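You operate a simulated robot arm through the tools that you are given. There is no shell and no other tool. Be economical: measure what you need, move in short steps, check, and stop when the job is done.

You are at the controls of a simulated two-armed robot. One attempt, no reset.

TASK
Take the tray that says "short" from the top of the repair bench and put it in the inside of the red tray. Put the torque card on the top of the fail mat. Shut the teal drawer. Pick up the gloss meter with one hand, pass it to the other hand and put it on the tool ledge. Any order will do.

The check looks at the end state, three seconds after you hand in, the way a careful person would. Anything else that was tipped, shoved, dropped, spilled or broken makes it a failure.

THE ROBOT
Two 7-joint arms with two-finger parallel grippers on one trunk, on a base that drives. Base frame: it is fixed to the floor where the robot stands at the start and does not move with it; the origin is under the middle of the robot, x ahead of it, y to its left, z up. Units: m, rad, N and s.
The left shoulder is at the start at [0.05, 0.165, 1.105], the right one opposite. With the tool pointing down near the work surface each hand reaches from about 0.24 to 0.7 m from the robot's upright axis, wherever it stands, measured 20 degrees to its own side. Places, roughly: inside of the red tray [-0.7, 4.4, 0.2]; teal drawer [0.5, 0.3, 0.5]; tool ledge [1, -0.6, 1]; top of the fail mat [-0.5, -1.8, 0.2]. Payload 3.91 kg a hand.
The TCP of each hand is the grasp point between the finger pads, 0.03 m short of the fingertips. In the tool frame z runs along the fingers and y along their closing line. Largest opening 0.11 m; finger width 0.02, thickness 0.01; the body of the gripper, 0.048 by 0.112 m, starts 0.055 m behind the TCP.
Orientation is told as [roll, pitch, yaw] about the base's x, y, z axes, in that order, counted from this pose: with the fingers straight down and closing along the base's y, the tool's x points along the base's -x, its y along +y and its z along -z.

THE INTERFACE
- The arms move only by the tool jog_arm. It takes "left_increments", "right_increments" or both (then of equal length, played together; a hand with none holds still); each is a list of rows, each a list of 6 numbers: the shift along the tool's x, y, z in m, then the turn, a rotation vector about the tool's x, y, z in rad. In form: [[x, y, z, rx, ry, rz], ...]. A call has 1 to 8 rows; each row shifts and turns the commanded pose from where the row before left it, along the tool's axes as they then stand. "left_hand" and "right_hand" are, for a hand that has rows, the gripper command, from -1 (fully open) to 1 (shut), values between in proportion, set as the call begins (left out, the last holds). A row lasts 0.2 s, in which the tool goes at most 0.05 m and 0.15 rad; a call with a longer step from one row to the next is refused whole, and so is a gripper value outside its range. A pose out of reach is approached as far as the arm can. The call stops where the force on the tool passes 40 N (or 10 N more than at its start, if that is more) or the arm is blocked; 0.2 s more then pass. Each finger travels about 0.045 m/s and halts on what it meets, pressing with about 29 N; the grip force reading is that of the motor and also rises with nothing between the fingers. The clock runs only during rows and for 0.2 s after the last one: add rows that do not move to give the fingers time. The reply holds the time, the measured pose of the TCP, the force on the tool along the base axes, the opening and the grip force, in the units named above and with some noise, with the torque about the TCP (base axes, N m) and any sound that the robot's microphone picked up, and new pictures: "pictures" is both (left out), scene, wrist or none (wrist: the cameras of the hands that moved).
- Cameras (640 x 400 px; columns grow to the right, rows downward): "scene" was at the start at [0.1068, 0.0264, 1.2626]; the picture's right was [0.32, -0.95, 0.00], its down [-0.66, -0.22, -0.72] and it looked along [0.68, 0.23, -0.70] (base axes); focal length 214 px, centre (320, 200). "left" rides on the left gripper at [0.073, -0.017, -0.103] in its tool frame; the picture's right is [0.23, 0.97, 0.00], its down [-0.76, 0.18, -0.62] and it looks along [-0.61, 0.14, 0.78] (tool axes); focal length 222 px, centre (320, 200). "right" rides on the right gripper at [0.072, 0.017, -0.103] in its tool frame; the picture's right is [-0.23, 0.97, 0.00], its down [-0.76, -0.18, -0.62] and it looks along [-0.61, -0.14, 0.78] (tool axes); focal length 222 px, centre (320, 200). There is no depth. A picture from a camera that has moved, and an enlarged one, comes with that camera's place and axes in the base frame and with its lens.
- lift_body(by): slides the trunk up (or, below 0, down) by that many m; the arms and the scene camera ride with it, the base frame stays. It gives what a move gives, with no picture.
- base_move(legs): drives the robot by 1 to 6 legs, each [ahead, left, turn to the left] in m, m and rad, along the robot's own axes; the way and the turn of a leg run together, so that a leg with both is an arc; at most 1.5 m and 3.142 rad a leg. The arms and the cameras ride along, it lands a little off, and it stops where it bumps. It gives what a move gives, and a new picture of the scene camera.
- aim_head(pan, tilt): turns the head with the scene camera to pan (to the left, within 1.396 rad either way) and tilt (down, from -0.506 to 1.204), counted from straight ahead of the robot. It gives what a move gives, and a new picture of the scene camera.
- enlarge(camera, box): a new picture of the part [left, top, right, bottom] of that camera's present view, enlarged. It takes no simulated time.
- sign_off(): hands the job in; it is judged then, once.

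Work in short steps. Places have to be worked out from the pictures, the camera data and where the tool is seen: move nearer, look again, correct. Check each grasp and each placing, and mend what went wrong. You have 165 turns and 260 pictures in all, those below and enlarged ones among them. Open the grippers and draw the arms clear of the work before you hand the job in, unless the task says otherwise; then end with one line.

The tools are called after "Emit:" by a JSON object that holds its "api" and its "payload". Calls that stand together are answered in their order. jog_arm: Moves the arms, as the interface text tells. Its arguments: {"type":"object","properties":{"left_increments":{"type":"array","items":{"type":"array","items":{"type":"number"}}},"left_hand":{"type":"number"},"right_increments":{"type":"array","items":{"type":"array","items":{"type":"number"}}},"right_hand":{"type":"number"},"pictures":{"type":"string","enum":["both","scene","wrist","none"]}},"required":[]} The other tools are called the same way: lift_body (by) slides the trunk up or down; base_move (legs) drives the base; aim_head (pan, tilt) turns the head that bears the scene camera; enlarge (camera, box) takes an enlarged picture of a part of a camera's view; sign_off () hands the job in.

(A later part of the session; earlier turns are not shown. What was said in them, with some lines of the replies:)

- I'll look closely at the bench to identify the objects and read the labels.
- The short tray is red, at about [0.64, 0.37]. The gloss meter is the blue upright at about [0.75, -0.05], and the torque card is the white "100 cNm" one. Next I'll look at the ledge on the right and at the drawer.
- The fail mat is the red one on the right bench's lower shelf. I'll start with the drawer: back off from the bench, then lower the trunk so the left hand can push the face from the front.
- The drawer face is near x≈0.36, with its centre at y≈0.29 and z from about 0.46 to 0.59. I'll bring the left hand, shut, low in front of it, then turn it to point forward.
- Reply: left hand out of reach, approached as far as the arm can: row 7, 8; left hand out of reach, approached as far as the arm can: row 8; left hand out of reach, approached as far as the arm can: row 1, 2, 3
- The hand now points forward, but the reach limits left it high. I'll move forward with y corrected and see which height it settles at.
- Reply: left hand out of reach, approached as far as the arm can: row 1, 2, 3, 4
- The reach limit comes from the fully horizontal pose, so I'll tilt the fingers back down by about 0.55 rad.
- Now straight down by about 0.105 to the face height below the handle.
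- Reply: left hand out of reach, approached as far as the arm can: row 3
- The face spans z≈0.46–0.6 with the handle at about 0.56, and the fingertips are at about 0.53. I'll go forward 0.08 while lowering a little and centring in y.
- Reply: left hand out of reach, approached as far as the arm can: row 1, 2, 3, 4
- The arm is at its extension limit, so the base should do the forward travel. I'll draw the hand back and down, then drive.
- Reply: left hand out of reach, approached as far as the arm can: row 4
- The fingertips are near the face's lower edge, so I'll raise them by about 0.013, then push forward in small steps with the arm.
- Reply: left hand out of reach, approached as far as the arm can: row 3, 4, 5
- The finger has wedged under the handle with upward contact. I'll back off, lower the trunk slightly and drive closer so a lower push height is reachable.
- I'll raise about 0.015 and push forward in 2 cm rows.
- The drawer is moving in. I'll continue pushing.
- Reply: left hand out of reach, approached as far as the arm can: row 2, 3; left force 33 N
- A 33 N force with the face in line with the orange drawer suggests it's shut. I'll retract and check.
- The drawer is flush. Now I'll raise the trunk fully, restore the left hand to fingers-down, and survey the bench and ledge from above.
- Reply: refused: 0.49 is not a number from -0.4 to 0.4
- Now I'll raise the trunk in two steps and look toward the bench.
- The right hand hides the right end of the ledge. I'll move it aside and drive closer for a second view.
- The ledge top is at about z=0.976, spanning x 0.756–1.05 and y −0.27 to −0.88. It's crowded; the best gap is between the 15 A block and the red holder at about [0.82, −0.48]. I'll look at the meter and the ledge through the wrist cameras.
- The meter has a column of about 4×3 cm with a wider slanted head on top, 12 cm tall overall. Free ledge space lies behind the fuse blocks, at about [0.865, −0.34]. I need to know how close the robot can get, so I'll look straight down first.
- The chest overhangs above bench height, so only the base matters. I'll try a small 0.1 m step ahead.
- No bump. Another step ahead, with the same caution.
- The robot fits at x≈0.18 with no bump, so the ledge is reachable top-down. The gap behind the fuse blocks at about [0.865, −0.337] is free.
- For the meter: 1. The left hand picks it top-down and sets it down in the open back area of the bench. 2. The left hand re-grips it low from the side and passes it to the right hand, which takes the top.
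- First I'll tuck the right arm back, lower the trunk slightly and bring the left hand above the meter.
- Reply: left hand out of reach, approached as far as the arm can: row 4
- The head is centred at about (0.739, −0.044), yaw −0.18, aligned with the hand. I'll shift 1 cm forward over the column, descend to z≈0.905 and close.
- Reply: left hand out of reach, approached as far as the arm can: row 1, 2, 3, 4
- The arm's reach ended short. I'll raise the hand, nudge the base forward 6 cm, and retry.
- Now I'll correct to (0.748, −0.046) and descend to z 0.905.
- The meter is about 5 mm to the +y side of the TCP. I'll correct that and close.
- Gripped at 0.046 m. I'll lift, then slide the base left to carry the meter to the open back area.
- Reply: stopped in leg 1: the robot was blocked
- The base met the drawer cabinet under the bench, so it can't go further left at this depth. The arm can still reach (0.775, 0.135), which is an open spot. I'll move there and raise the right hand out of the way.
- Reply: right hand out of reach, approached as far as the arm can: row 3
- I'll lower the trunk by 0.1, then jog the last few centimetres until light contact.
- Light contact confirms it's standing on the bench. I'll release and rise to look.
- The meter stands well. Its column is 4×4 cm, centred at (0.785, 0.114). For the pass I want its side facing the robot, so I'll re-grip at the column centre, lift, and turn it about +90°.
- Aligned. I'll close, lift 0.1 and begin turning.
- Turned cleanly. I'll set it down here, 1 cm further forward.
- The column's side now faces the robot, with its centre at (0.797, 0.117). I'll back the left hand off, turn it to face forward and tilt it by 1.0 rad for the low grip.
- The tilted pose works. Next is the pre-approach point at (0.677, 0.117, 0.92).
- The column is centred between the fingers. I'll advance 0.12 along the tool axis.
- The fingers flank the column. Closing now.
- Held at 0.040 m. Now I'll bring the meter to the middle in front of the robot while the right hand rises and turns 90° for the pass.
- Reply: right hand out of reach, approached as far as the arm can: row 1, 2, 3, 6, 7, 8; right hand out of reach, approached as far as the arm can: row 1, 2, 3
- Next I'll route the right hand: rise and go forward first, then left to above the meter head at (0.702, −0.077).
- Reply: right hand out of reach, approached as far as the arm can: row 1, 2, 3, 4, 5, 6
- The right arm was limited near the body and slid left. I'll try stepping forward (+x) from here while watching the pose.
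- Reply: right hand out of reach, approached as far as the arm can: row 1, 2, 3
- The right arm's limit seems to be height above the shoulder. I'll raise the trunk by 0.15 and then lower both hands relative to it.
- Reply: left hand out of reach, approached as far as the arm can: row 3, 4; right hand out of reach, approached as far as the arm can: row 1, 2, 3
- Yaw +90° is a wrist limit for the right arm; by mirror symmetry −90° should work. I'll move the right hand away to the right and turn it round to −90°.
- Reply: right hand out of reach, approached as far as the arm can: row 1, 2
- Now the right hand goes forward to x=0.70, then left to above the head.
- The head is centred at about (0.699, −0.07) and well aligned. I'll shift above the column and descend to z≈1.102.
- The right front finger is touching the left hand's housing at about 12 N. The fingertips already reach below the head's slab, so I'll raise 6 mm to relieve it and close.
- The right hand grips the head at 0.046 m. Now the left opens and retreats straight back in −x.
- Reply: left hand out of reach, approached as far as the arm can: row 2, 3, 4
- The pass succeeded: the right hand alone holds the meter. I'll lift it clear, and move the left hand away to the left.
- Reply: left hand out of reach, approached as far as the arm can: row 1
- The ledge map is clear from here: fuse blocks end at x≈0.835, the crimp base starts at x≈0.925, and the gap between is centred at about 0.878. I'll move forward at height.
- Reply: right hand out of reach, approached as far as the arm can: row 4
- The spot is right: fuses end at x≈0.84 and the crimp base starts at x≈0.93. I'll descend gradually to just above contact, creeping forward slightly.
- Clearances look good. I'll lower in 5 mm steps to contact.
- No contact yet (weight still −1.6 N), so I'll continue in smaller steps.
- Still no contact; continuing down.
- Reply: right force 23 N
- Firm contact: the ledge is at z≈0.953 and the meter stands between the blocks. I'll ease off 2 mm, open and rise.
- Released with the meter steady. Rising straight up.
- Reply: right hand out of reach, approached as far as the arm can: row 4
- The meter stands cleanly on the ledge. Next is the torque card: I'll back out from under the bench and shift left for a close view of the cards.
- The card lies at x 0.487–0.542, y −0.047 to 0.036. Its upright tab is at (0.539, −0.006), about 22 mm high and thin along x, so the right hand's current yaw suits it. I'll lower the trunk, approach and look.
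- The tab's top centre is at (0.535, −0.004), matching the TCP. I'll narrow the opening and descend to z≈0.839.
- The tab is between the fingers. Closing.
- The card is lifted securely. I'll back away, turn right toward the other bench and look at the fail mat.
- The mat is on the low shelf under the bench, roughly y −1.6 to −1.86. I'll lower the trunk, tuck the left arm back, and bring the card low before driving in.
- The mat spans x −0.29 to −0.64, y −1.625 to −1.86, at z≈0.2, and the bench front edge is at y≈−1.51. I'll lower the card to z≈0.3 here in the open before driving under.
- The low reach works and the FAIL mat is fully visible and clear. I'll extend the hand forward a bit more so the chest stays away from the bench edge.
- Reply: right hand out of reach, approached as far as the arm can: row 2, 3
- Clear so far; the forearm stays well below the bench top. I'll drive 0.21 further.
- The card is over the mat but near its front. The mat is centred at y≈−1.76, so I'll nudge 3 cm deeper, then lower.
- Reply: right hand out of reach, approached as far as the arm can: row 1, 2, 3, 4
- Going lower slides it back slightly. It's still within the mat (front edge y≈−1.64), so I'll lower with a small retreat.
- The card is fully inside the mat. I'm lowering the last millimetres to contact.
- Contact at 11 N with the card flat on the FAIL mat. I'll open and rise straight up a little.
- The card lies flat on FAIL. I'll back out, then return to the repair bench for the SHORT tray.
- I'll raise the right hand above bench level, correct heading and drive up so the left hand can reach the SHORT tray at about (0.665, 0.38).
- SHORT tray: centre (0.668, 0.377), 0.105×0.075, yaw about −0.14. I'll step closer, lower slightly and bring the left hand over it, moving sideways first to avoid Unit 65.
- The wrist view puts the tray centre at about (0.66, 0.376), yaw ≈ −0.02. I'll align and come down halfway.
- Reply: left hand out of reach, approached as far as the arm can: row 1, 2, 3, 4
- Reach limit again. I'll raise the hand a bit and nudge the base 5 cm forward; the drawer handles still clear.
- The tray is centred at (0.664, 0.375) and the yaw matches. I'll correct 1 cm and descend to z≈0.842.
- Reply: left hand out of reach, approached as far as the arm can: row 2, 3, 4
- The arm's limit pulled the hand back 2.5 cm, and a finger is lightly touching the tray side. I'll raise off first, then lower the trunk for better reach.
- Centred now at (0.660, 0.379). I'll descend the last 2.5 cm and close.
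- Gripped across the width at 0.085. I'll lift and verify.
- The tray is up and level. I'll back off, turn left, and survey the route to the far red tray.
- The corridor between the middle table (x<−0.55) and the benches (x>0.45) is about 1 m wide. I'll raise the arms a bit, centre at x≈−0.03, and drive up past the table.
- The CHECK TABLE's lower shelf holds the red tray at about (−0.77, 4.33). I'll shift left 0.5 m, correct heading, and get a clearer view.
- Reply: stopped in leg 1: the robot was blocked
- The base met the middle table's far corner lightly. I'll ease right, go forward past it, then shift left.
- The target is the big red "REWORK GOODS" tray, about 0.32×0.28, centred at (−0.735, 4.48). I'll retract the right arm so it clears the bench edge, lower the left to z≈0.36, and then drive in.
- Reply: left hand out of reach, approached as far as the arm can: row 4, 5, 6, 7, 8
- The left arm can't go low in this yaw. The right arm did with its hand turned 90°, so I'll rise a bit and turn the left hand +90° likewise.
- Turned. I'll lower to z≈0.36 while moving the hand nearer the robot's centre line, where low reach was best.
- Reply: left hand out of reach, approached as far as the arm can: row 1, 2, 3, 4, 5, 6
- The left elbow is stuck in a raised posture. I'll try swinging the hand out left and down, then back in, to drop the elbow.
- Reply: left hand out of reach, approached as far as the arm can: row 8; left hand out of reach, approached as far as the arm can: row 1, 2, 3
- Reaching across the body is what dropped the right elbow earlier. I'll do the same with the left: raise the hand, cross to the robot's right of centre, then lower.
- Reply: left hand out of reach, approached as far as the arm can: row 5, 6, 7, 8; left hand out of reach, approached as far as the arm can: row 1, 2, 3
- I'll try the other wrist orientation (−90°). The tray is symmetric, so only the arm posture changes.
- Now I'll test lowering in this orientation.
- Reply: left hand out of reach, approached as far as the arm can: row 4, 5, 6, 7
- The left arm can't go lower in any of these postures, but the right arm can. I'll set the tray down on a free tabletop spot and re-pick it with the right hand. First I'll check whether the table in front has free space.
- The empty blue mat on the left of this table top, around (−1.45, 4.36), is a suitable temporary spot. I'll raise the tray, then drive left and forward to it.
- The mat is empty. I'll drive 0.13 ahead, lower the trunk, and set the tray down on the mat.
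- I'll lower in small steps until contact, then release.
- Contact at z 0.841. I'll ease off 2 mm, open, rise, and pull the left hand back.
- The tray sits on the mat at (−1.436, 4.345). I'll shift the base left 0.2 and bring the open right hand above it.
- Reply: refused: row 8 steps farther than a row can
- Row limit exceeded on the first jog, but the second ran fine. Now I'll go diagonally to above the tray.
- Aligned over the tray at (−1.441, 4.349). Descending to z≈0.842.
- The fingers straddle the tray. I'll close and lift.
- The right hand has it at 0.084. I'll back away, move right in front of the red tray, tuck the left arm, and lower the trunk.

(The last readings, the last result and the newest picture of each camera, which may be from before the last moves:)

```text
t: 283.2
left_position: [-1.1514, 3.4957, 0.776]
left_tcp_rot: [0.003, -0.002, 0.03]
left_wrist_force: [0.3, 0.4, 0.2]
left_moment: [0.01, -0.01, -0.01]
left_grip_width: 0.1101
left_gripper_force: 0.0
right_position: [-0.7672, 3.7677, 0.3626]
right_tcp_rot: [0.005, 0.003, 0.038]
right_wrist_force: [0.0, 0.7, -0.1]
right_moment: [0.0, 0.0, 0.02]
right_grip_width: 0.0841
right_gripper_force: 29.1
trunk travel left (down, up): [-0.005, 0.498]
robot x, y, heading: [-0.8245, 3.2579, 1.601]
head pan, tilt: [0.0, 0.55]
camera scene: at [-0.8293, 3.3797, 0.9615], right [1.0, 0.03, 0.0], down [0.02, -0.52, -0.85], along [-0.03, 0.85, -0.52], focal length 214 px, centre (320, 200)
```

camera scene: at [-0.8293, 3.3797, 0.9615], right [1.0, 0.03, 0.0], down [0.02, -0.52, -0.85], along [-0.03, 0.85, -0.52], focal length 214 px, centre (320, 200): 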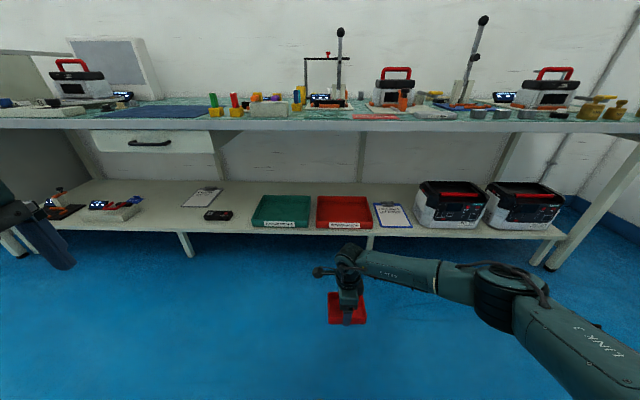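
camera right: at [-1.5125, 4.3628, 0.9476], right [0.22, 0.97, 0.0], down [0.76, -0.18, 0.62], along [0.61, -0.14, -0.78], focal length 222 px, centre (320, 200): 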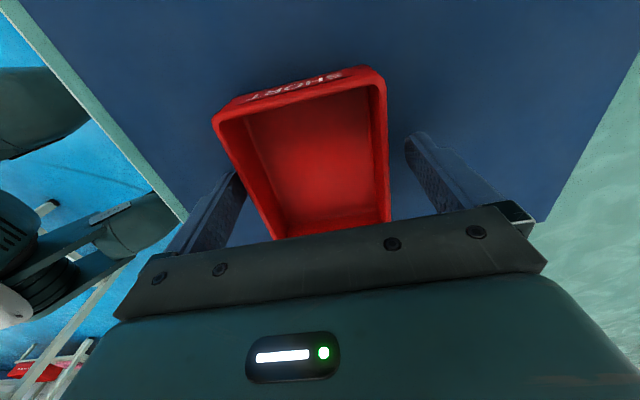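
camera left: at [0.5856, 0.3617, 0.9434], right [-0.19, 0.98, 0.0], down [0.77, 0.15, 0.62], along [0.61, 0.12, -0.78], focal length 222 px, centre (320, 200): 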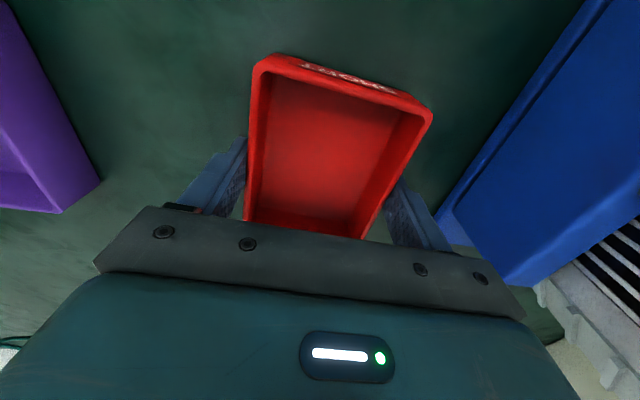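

The low posture works with the right arm. The red tray is centred at about (−0.72, 4.465). I'll extend slightly, fix heading, and drive in part-way.

Emit:
{"api": "jog_arm", "payload": {"right_increments": [[0, 0.025, 0, 0, 0, 0], [0, 0.025, 0, 0, 0, 0]], "pictures": "none"}}

Emit:
{"api": "base_move", "payload": {"legs": [[0, -0.03, -0.03], [0.4, 0, 0]]}}

```text
t: 283.8
left_position: [-1.1515, 3.4947, 0.7762]
left_tcp_rot: [0.004, -0.003, 0.029]
left_wrist_force: [-0.2, -0.4, 0.3]
left_moment: [0.0, -0.01, -0.01]
left_grip_width: 0.1098
left_gripper_force: 0.0
right_position: [-0.7669, 3.8187, 0.3652]
right_tcp_rot: [0.005, 0.002, 0.035]
right_wrist_force: [0.2, 0.3, -1.0]
right_moment: [-0.01, 0.05, 0.01]
right_grip_width: 0.084
right_gripper_force: 28.7
trunk travel left (down, up): [-0.005, 0.498]
robot x, y, heading: [-0.8231, 3.2608, 1.598]
head pan, tilt: [0.0, 0.55]
```

```text
t: 286.8
left_position: [-1.1145, 3.9133, 0.7756]
left_tcp_rot: [0.004, -0.002, -0.006]
left_wrist_force: [-0.4, -0.5, 0.2]
left_moment: [-0.04, 0.01, 0.0]
left_grip_width: 0.1103
left_gripper_force: 0.1
right_position: [-0.7195, 4.2219, 0.3639]
right_tcp_rot: [0.004, 0.002, 0.003]
right_wrist_force: [-0.7, 0.1, -0.2]
right_moment: [0.01, -0.01, 0.01]
right_grip_width: 0.0843
right_gripper_force: 29.2
trunk travel left (down, up): [-0.005, 0.498]
robot x, y, heading: [-0.7955, 3.6664, 1.572]
head pan, tilt: [0.0, 0.55]
camera scene: at [-0.7954, 3.7867, 0.9615], right [1.0, 0.0, 0.0], down [0.0, -0.52, -0.85], along [0.0, 0.85, -0.52], focal length 214 px, centre (320, 200)
```

scene: 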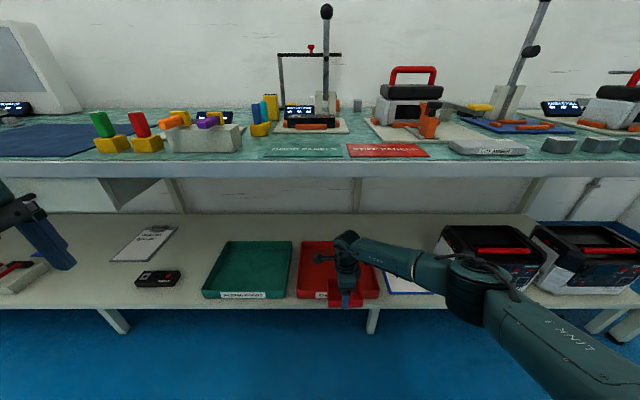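

On line. 0.2 m more.

Emit:
{"api": "base_move", "payload": {"legs": [[0.2, 0, 0]]}}

Emit:
{"api": "enlarge", "payload": {"camera": "right", "box": [0, 0, 640, 400]}}

```text
t: 288.4
left_position: [-1.113, 4.1111, 0.7752]
left_tcp_rot: [0.002, -0.002, -0.006]
left_wrist_force: [0.1, 0.0, -0.3]
left_moment: [0.01, -0.01, 0.02]
left_grip_width: 0.1099
left_gripper_force: 0.0
right_position: [-0.7182, 4.4194, 0.3641]
right_tcp_rot: [0.003, 0.001, 0.0]
right_wrist_force: [0.8, -0.4, -0.6]
right_moment: [-0.02, 0.02, 0.03]
right_grip_width: 0.0844
right_gripper_force: 29.3
trunk travel left (down, up): [-0.005, 0.498]
robot x, y, heading: [-0.7961, 3.8624, 1.568]
head pan, tilt: [0.0, 0.55]
camera scene: at [-0.7946, 3.9844, 0.9615], right [1.0, 0.0, 0.0], down [0.0, -0.52, -0.85], along [0.0, 0.85, -0.52], focal length 214 px, centre (320, 200)
```

scene: 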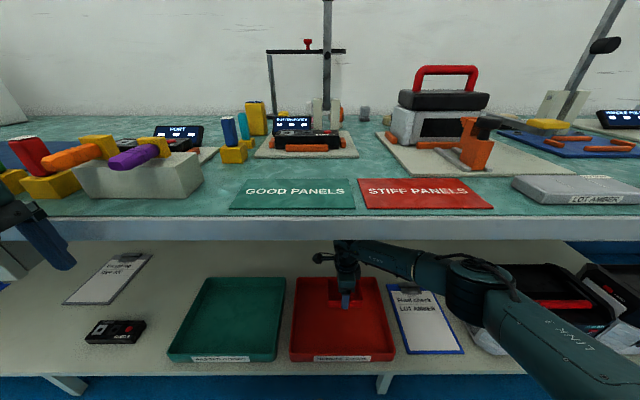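

```text
1.00 times, centred on (320, 200) of right
camera zoom: at [-0.7905, 4.4361, 0.4698], right [0.23, 0.97, 0.0], down [0.76, -0.18, 0.62], along [0.61, -0.14, -0.78], focal length 222 px, centre (320, 200)
```

zoom: 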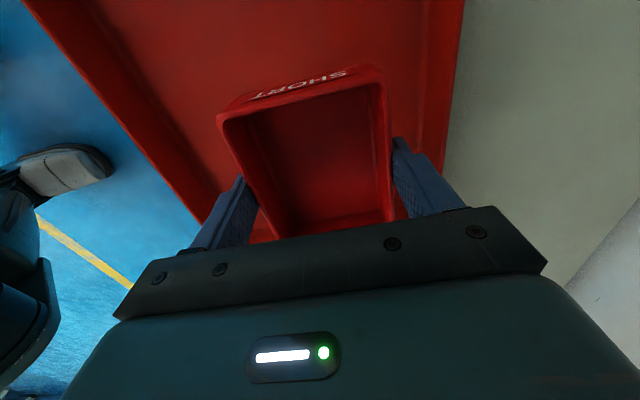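

The tray is right over the red tray's middle. I'll lower in steps.

Emit:
{"api": "jog_arm", "payload": {"right_increments": [[0, 0, 0.03, 0, 0, 0], [0, 0, 0.03, 0, 0, 0], [0, 0, 0.02, 0, 0, 0], [0, 0, 0.015, 0, 0, 0]], "pictures": "wrist"}}

```text
t: 289.4
left_position: [-1.1146, 4.1097, 0.777]
left_tcp_rot: [0.005, -0.002, -0.005]
left_wrist_force: [0.2, 0.0, -0.2]
left_moment: [-0.04, 0.03, 0.0]
left_grip_width: 0.1097
left_gripper_force: 0.1
right_position: [-0.718, 4.4181, 0.2852]
right_tcp_rot: [0.012, 0.004, 0.002]
right_wrist_force: [-0.3, -4.2, 32.5]
right_moment: [0.08, -0.12, -0.1]
right_grip_width: 0.084
right_gripper_force: 28.7
right hand out of reach, approached as far as the arm can: row 4
trunk travel left (down, up): [-0.005, 0.498]
robot x, y, heading: [-0.7919, 3.8684, 1.572]
head pan, tilt: [0.0, 0.55]
camera right: at [-0.7904, 4.4335, 0.3901], right [0.23, 0.97, 0.01], down [0.76, -0.18, 0.62], along [0.61, -0.13, -0.79], focal length 222 px, centre (320, 200)
```

right: 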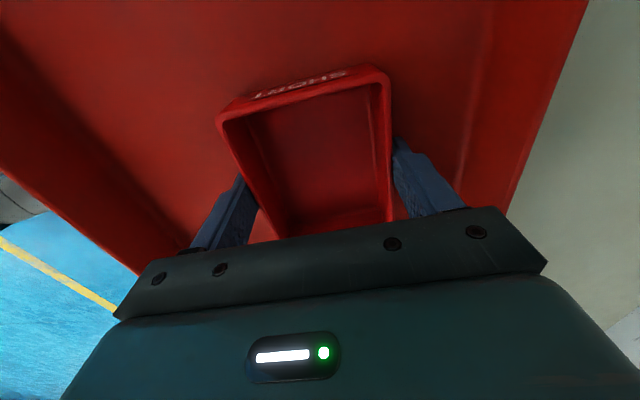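

Contact with the tray floor, 32 N at z 0.285. I'll ease up to relieve it, then release.

Emit:
{"api": "jog_arm", "payload": {"right_increments": [[0, 0, -0.007, 0, 0, 0], [0, 0, 0, 0, 0, 0]], "pictures": "none"}}

```text
t: 289.9
left_position: [-1.1118, 4.111, 0.7749]
left_tcp_rot: [0.004, -0.002, -0.007]
left_wrist_force: [0.4, 0.2, 0.3]
left_moment: [0.0, -0.02, 0.0]
left_grip_width: 0.1101
left_gripper_force: 0.0
right_position: [-0.7158, 4.4162, 0.2849]
right_tcp_rot: [0.002, 0.0, 0.001]
right_wrist_force: [-1.3, 2.8, 4.8]
right_moment: [0.33, 0.38, -0.08]
right_grip_width: 0.084
right_gripper_force: 29.2
trunk travel left (down, up): [-0.005, 0.498]
robot x, y, heading: [-0.7931, 3.863, 1.571]
head pan, tilt: [0.0, 0.55]
```

The residual is only 5 N, so it's resting on the floor. Opening now, then rising.

Emit:
{"api": "jog_arm", "payload": {"right_increments": [[0, 0, 0, 0, 0, 0], [0, 0, 0, 0, 0, 0], [0, 0, 0, 0, 0, 0], [0, 0, -0.02, 0, 0, 0], [0, 0, -0.03, 0, 0, 0], [0, 0, -0.04, 0, 0, 0]], "right_hand": -1, "pictures": "both"}}

```text
t: 291.4
left_position: [-1.112, 4.1114, 0.7747]
left_tcp_rot: [0.003, -0.001, -0.008]
left_wrist_force: [0.4, 0.1, -0.3]
left_moment: [0.02, 0.0, 0.01]
left_grip_width: 0.11
left_gripper_force: 0.0
right_position: [-0.718, 4.4166, 0.3746]
right_tcp_rot: [0.005, 0.0, 0.002]
right_wrist_force: [0.0, -0.7, -0.8]
right_moment: [-0.01, -0.02, 0.0]
right_grip_width: 0.1101
right_gripper_force: 0.1
trunk travel left (down, up): [-0.005, 0.498]
robot x, y, heading: [-0.7952, 3.8627, 1.575]
head pan, tilt: [0.0, 0.55]
camera scene: at [-0.7946, 3.9845, 0.9614], right [1.0, 0.0, 0.0], down [0.0, -0.52, -0.85], along [0.0, 0.85, -0.52], focal length 214 px, centre (320, 200)
camera right: at [-0.7895, 4.4319, 0.4795], right [0.23, 0.97, 0.0], down [0.76, -0.18, 0.62], along [0.61, -0.14, -0.78], focal length 222 px, centre (320, 200)
```

scene: 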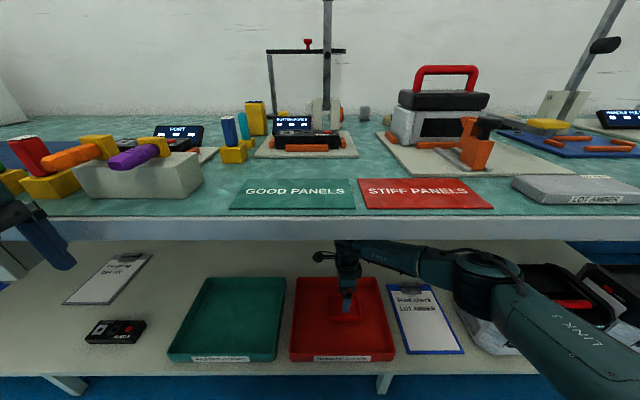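
right: 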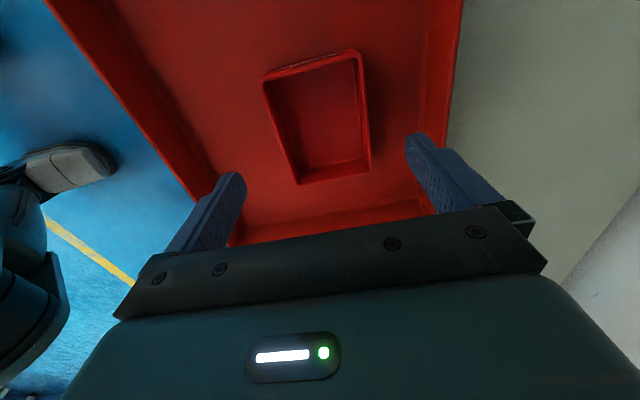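

SHORT sits flat inside the red tray. I'll back straight out, raise the trunk, and take a final check.

Emit:
{"api": "base_move", "payload": {"legs": [[-0.6, 0, 0]]}}

Emit:
{"api": "enlarge", "payload": {"camera": "scene", "box": [240, 150, 420, 270]}}

Emit:
{"api": "lift_body", "payload": {"by": 0.35}}

Emit:
{"api": "aim_head", "payload": {"pan": 1.39, "tilt": 0.5}}

```text
t: 294.7
left_position: [-1.1144, 3.5168, 0.7749]
left_tcp_rot: [0.003, -0.001, -0.007]
left_wrist_force: [0.4, 0.2, 0.1]
left_moment: [0.0, 0.01, -0.04]
left_grip_width: 0.1101
left_gripper_force: 0.1
right_position: [-0.7194, 3.8214, 0.373]
right_tcp_rot: [0.004, 0.0, 0.003]
right_wrist_force: [1.0, 0.8, 0.8]
right_moment: [0.0, -0.01, 0.02]
right_grip_width: 0.1101
right_gripper_force: 0.0
trunk travel left (down, up): [-0.005, 0.498]
robot x, y, heading: [-0.7943, 3.272, 1.566]
head pan, tilt: [0.0, 0.55]
camera scene: at [-0.7967, 3.3903, 0.9615], right [1.0, 0.0, 0.0], down [0.0, -0.52, -0.85], along [0.0, 0.85, -0.52], focal length 214 px, centre (320, 200)
```

scene: 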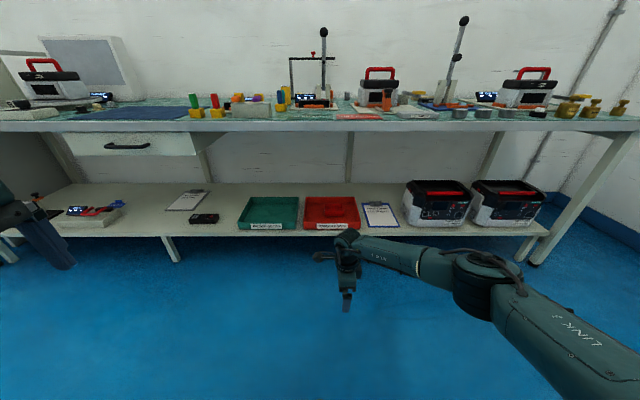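

```text
3.33 times, centred on (330, 210) of scene
camera zoom: at [-0.7967, 3.3903, 0.9615], right [1.0, 0.0, 0.0], down [0.0, -0.52, -0.85], along [0.0, 0.85, -0.52], focal length 715 px, centre (287, 167)
```

zoom: 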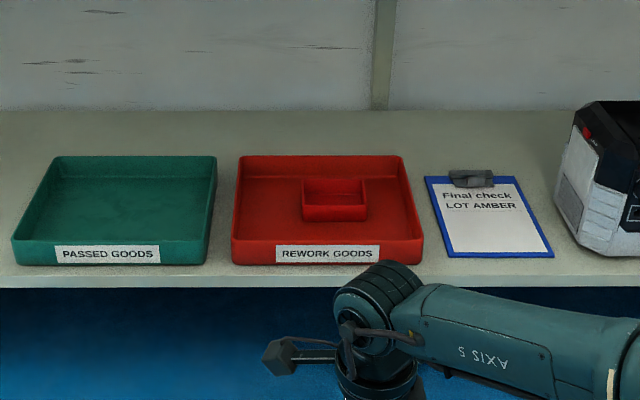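

```text
t: 298.1
left_position: [-1.1151, 3.5181, 1.1253]
left_tcp_rot: [0.004, -0.002, -0.008]
left_wrist_force: [-0.2, 0.3, -0.2]
left_moment: [-0.01, -0.01, -0.01]
left_grip_width: 0.1103
left_gripper_force: 0.0
right_position: [-0.7191, 3.8218, 0.7247]
right_tcp_rot: [0.004, -0.001, 0.001]
right_wrist_force: [-0.7, 0.5, -1.1]
right_moment: [0.01, 0.03, 0.01]
right_grip_width: 0.1098
right_gripper_force: 0.0
trunk travel left (down, up): [-0.355, 0.148]
robot x, y, heading: [-0.7969, 3.272, 1.565]
head pan, tilt: [0.0, 0.55]
```

```text
t: 299.7
left_position: [-1.1149, 3.5172, 1.1252]
left_tcp_rot: [0.004, -0.002, -0.007]
left_wrist_force: [-0.1, 0.5, -0.5]
left_moment: [-0.01, 0.02, 0.02]
left_grip_width: 0.1099
left_gripper_force: 0.0
right_position: [-0.7197, 3.8212, 0.7235]
right_tcp_rot: [0.003, 0.0, 0.002]
right_wrist_force: [-0.2, -0.5, 0.3]
right_moment: [-0.01, -0.01, 0.01]
right_grip_width: 0.1099
right_gripper_force: 0.1
trunk travel left (down, up): [-0.355, 0.148]
robot x, y, heading: [-0.7953, 3.2723, 1.564]
head pan, tilt: [1.389, 0.499]
camera scene: at [-0.8864, 3.3173, 1.3161], right [0.18, 0.98, 0.0], down [0.47, -0.09, -0.88], along [-0.86, 0.16, -0.48], focal length 214 px, centre (320, 200)
```

scene: 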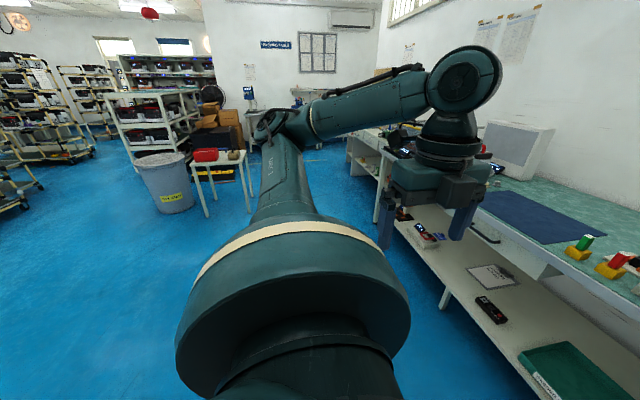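

All four items are placed. One last check: I lightly touched the middle table's corner earlier, so I'll look back at it and at the repair bench.

Emit:
{"api": "base_move", "payload": {"legs": [[0, 0, -2.6]]}}

Emit:
{"api": "aim_head", "payload": {"pan": 0.0, "tilt": 0.4}}

```text
t: 305.3
left_position: [-0.3956, 3.2946, 1.1257]
left_tcp_rot: [0.003, -0.001, -2.429]
left_wrist_force: [0.5, -0.4, 0.2]
left_moment: [0.03, 0.0, 0.02]
left_grip_width: 0.11
left_gripper_force: 0.0
right_position: [-0.483, 2.8099, 0.7253]
right_tcp_rot: [0.017, 0.023, -2.416]
right_wrist_force: [1.9, 0.5, -1.0]
right_moment: [0.05, 0.08, 0.02]
right_grip_width: 0.1096
right_gripper_force: 0.1
trunk travel left (down, up): [-0.355, 0.148]
robot x, y, heading: [-0.7946, 3.2709, -0.854]
head pan, tilt: [1.389, 0.499]
stopped in leg 1: the force on the tool passed its limit (the readings are from after the stop); the commanded pose is now the measured one
camera scene: at [-0.6993, 3.2955, 1.3161], right [0.51, -0.86, 0.0], down [-0.41, -0.24, -0.88], along [0.76, 0.45, -0.48], focal length 214 px, centre (320, 200)
```

scene: 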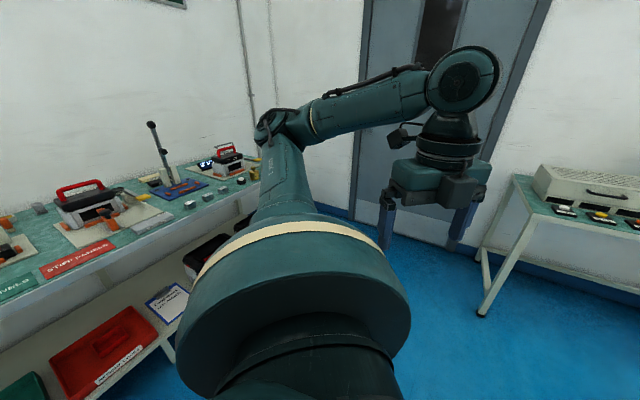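

```text
t: 306.8
left_position: [-0.3961, 3.2956, 1.1242]
left_tcp_rot: [0.002, -0.001, -2.427]
left_wrist_force: [0.1, 0.2, -0.6]
left_moment: [0.02, 0.01, 0.02]
left_grip_width: 0.1103
left_gripper_force: 0.1
right_position: [-0.4844, 2.8114, 0.7256]
right_tcp_rot: [0.015, 0.021, -2.415]
right_wrist_force: [1.8, -0.2, -0.6]
right_moment: [0.08, 0.13, 0.07]
right_grip_width: 0.1098
right_gripper_force: 0.0
trunk travel left (down, up): [-0.355, 0.148]
robot x, y, heading: [-0.796, 3.2691, -0.856]
head pan, tilt: [0.0, 0.4]
camera scene: at [-0.7166, 3.1793, 1.3252], right [-0.75, -0.66, 0.0], down [-0.26, 0.29, -0.92], along [0.61, -0.69, -0.39], focal length 214 px, centre (320, 200)
```

scene: 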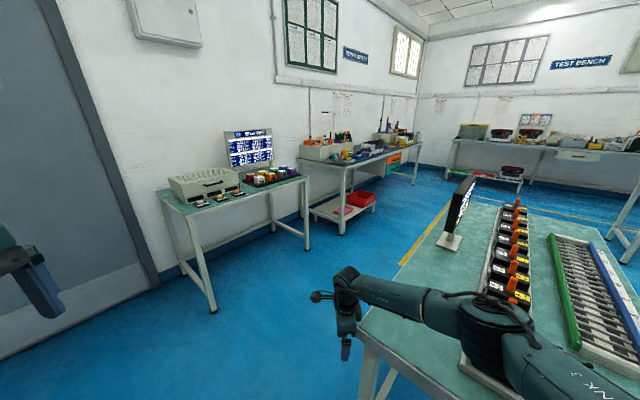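

The low right hand touched the table edge during that turn. I'll reverse the rotation immediately, then raise the arm before any more turning.

Emit:
{"api": "enlarge", "payload": {"camera": "scene", "box": [340, 160, 640, 400]}}

Emit:
{"api": "base_move", "payload": {"legs": [[0, 0, 0.5]]}}

```text
1.67 times, centred on (490, 280) of scene
camera zoom: at [-0.7166, 3.1793, 1.3252], right [-0.75, -0.66, 0.0], down [-0.26, 0.29, -0.92], along [0.61, -0.69, -0.39], focal length 358 px, centre (37, 67)
```

zoom: 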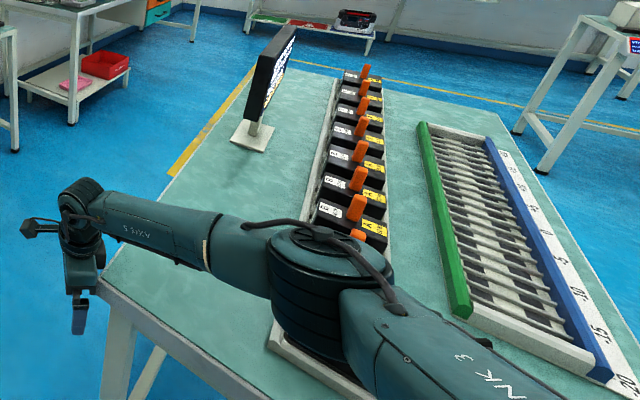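

```text
t: 308.7
left_position: [-0.4573, 3.486, 1.1243]
left_tcp_rot: [0.004, -0.002, -1.924]
left_wrist_force: [0.4, -0.8, 0.1]
left_moment: [0.0, 0.0, -0.03]
left_grip_width: 0.11
left_gripper_force: 0.1
right_position: [-0.3011, 3.0195, 0.7252]
right_tcp_rot: [0.018, 0.024, -1.913]
right_wrist_force: [-0.2, -0.2, 0.5]
right_moment: [0.0, 0.02, 0.01]
right_grip_width: 0.1098
right_gripper_force: 0.1
trunk travel left (down, up): [-0.355, 0.148]
robot x, y, heading: [-0.7914, 3.2716, -0.354]
head pan, tilt: [0.0, 0.4]
camera scene: at [-0.6825, 3.2296, 1.3252], right [-0.34, -0.94, 0.0], down [-0.37, 0.13, -0.92], along [0.87, -0.32, -0.39], focal length 214 px, centre (320, 200)
```

scene: 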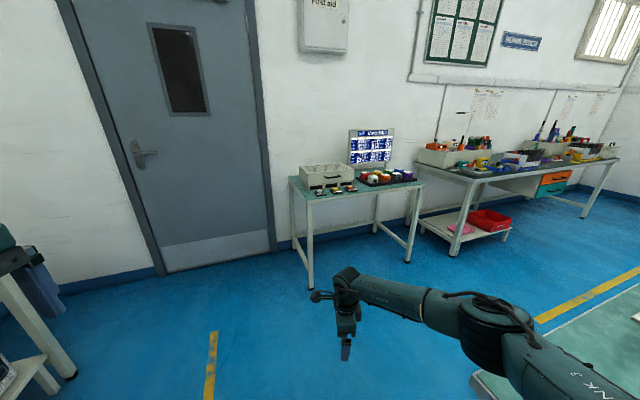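

I'll raise the right hand and trunk well above table height, then look at the near end of that table.

Emit:
{"api": "lift_body", "payload": {"by": 0.14}}

Emit:
{"api": "jog_arm", "payload": {"right_increments": [[0, 0, -0.045, 0, 0, 0], [0, 0, -0.045, 0, 0, 0], [0, 0, -0.045, 0, 0, 0], [0, 0, -0.045, 0, 0, 0], [0, 0, -0.045, 0, 0, 0], [0, 0, -0.045, 0, 0, 0], [0, 0, -0.045, 0, 0, 0], [0, 0, -0.045, 0, 0, 0]], "pictures": "none"}}

Emit:
{"api": "aim_head", "payload": {"pan": -1.2, "tilt": 0.7}}

```text
t: 310.3
left_position: [-0.4566, 3.4847, 1.265]
left_tcp_rot: [0.002, -0.003, -1.926]
left_wrist_force: [0.2, -0.4, -0.5]
left_moment: [-0.01, -0.01, 0.0]
left_grip_width: 0.1102
left_gripper_force: 0.1
right_position: [-0.301, 3.0187, 0.8664]
right_tcp_rot: [0.016, 0.019, -1.913]
right_wrist_force: [0.5, 0.8, -0.1]
right_moment: [0.0, 0.0, -0.02]
right_grip_width: 0.1101
right_gripper_force: 0.1
trunk travel left (down, up): [-0.495, 0.008]
robot x, y, heading: [-0.7951, 3.2718, -0.344]
head pan, tilt: [0.0, 0.4]
```

```text
t: 312.1
left_position: [-0.4571, 3.4859, 1.2656]
left_tcp_rot: [0.004, 0.0, -1.926]
left_wrist_force: [-0.6, 0.5, 0.4]
left_moment: [-0.03, 0.0, 0.03]
left_grip_width: 0.1099
left_gripper_force: 0.0
right_position: [-0.3138, 3.0143, 1.2246]
right_tcp_rot: [0.016, 0.021, -1.913]
right_wrist_force: [-0.7, 0.7, -0.6]
right_moment: [-0.03, -0.02, 0.01]
right_grip_width: 0.1101
right_gripper_force: 0.0
trunk travel left (down, up): [-0.495, 0.008]
robot x, y, heading: [-0.7958, 3.2699, -0.345]
head pan, tilt: [0.0, 0.4]
```

```text
t: 313.5
left_position: [-0.4561, 3.4861, 1.266]
left_tcp_rot: [0.003, -0.002, -1.926]
left_wrist_force: [-0.7, 0.2, 0.0]
left_moment: [0.0, -0.01, 0.01]
left_grip_width: 0.1099
left_gripper_force: 0.0
right_position: [-0.3141, 3.0145, 1.2257]
right_tcp_rot: [0.015, 0.023, -1.912]
right_wrist_force: [0.0, 0.0, -0.2]
right_moment: [0.01, 0.0, 0.03]
right_grip_width: 0.11
right_gripper_force: 0.1
trunk travel left (down, up): [-0.495, 0.008]
robot x, y, heading: [-0.7959, 3.2733, -0.353]
head pan, tilt: [-1.201, 0.7]
camera scene: at [-0.7678, 3.1763, 1.4384], right [-1.0, -0.02, 0.0], down [-0.01, 0.64, -0.77], along [0.02, -0.76, -0.64], focal length 214 px, centre (320, 200)
```

scene: 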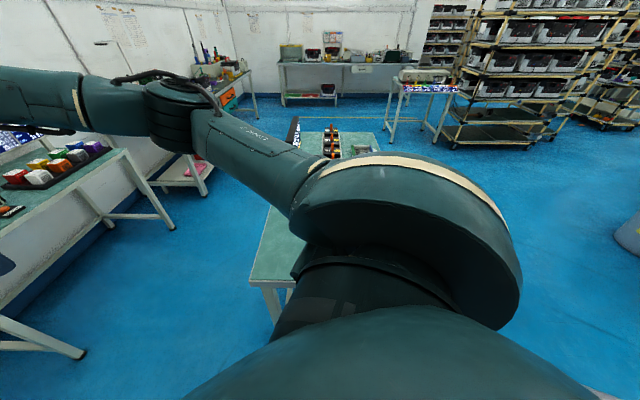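

My shoulder blocks the view. I'll move further from the table first, then turn with the arms high.

Emit:
{"api": "base_move", "payload": {"legs": [[-0.1, 0.2, 0], [0, 0, -1.2]]}}

Emit:
{"api": "aim_head", "payload": {"pan": 0.0, "tilt": 0.65}}

```text
t: 318.2
left_position: [-0.495, 3.26, 1.266]
left_tcp_rot: [0.005, -0.001, -3.126]
left_wrist_force: [0.3, 0.1, -0.5]
left_moment: [-0.05, -0.01, 0.01]
left_grip_width: 0.1099
left_gripper_force: 0.0
right_position: [-0.8844, 2.9543, 1.2253]
right_tcp_rot: [0.013, 0.022, -3.114]
right_wrist_force: [0.2, -0.3, -0.4]
right_moment: [0.02, 0.02, -0.03]
right_grip_width: 0.1101
right_gripper_force: 0.1
trunk travel left (down, up): [-0.495, 0.008]
robot x, y, heading: [-0.8239, 3.4983, -1.547]
head pan, tilt: [-1.201, 0.7]
camera scene: at [-0.8974, 3.4374, 1.4383], right [-0.38, 0.92, 0.0], down [0.6, 0.25, -0.76], along [-0.71, -0.29, -0.64], focal length 214 px, centre (320, 200)
```

scene: 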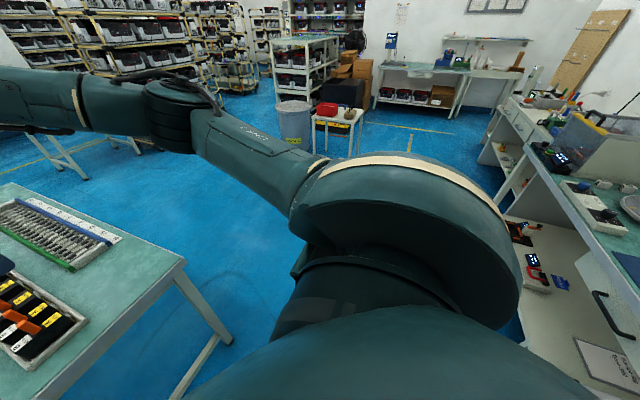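

```text
t: 319.6
left_position: [-0.4965, 3.2613, 1.2662]
left_tcp_rot: [0.003, -0.002, -3.125]
left_wrist_force: [-0.9, -0.2, 0.6]
left_moment: [-0.04, 0.03, 0.01]
left_grip_width: 0.1104
left_gripper_force: 0.0
right_position: [-0.8829, 2.9551, 1.2249]
right_tcp_rot: [0.016, 0.022, -3.114]
right_wrist_force: [0.0, -0.9, -0.5]
right_moment: [0.01, 0.0, 0.02]
right_grip_width: 0.1101
right_gripper_force: 0.1
trunk travel left (down, up): [-0.495, 0.008]
robot x, y, heading: [-0.8178, 3.4978, -1.551]
head pan, tilt: [0.0, 0.649]
camera scene: at [-0.817, 3.383, 1.4427], right [-1.0, -0.02, 0.0], down [-0.01, 0.6, -0.8], along [0.02, -0.8, -0.6], focal length 214 px, centre (320, 200)
```

scene: 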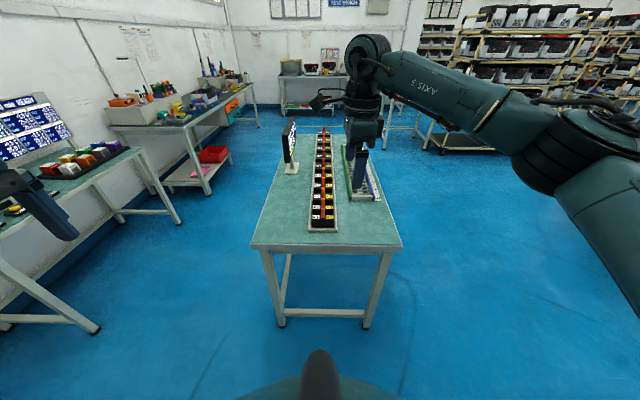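

Emit:
{"api": "enlarge", "payload": {"camera": "scene", "box": [240, 110, 420, 260]}}

Emit:
{"api": "enlarge", "payload": {"camera": "scene", "box": [100, 50, 280, 190]}}

```text
2.67 times, centred on (330, 185) of scene
camera zoom: at [-0.817, 3.383, 1.4427], right [-1.0, -0.02, 0.0], down [-0.01, 0.6, -0.8], along [0.02, -0.8, -0.6], focal length 572 px, centre (293, 240)
```

zoom: 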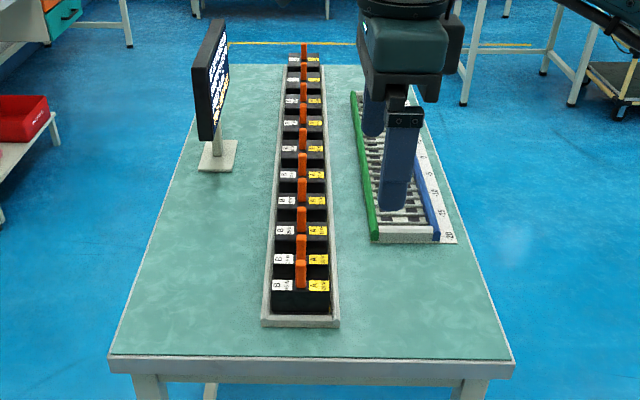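

```text
2.86 times, centred on (190, 120) of scene
camera zoom: at [-0.817, 3.383, 1.4427], right [-1.0, -0.02, 0.0], down [-0.01, 0.6, -0.8], along [0.02, -0.8, -0.6], focal length 613 px, centre (691, 429)
```

zoom: 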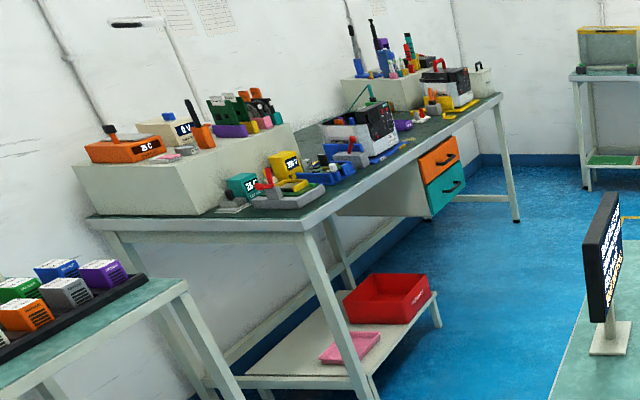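

Everything on the table stands in order, and the teal drawer is still shut. I'll move back so the open arms are clear of the table, then hand in.

Emit:
{"api": "base_move", "payload": {"legs": [[-0.2, 0, 0]]}}

```text
t: 321.2
left_position: [-0.5007, 3.4587, 1.2652]
left_tcp_rot: [0.003, -0.002, -3.126]
left_wrist_force: [0.5, -0.1, 0.6]
left_moment: [-0.03, -0.03, 0.01]
left_grip_width: 0.1098
left_gripper_force: 0.1
right_position: [-0.8879, 3.1532, 1.2252]
right_tcp_rot: [0.018, 0.023, -3.116]
right_wrist_force: [0.1, 0.4, 0.0]
right_moment: [-0.02, -0.04, 0.0]
right_grip_width: 0.1099
right_gripper_force: 0.1
trunk travel left (down, up): [-0.495, 0.008]
robot x, y, heading: [-0.8216, 3.6978, -1.549]
head pan, tilt: [0.0, 0.649]
camera scene: at [-0.8211, 3.5826, 1.4428], right [-1.0, -0.02, 0.0], down [-0.01, 0.6, -0.8], along [0.01, -0.8, -0.6], focal length 214 px, centre (320, 200)
```

scene: 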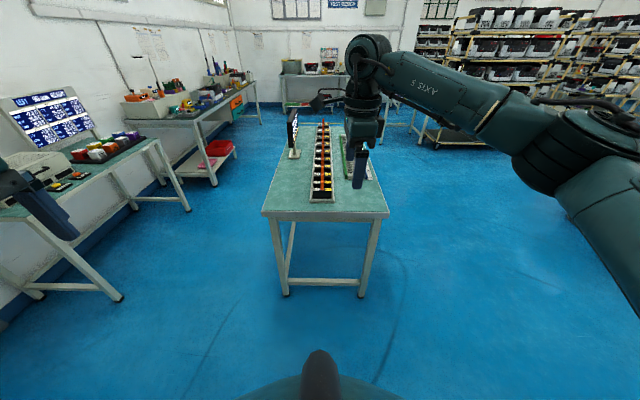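

Both grippers are open, the arms are clear and all four jobs are verified. Handing in.

Emit:
{"api": "sign_off", "payload": {}}

```text
The job is handed in.
```

All four jobs are done and the job is handed in: the "short" tray is in the red tray, the torque card is on the fail mat, the teal drawer is shut, and the gloss meter was passed between hands and is standing on the tool ledge; the robot did touch the drawer cabinet once and the middle table twice along the way, but I saw nothing moved.
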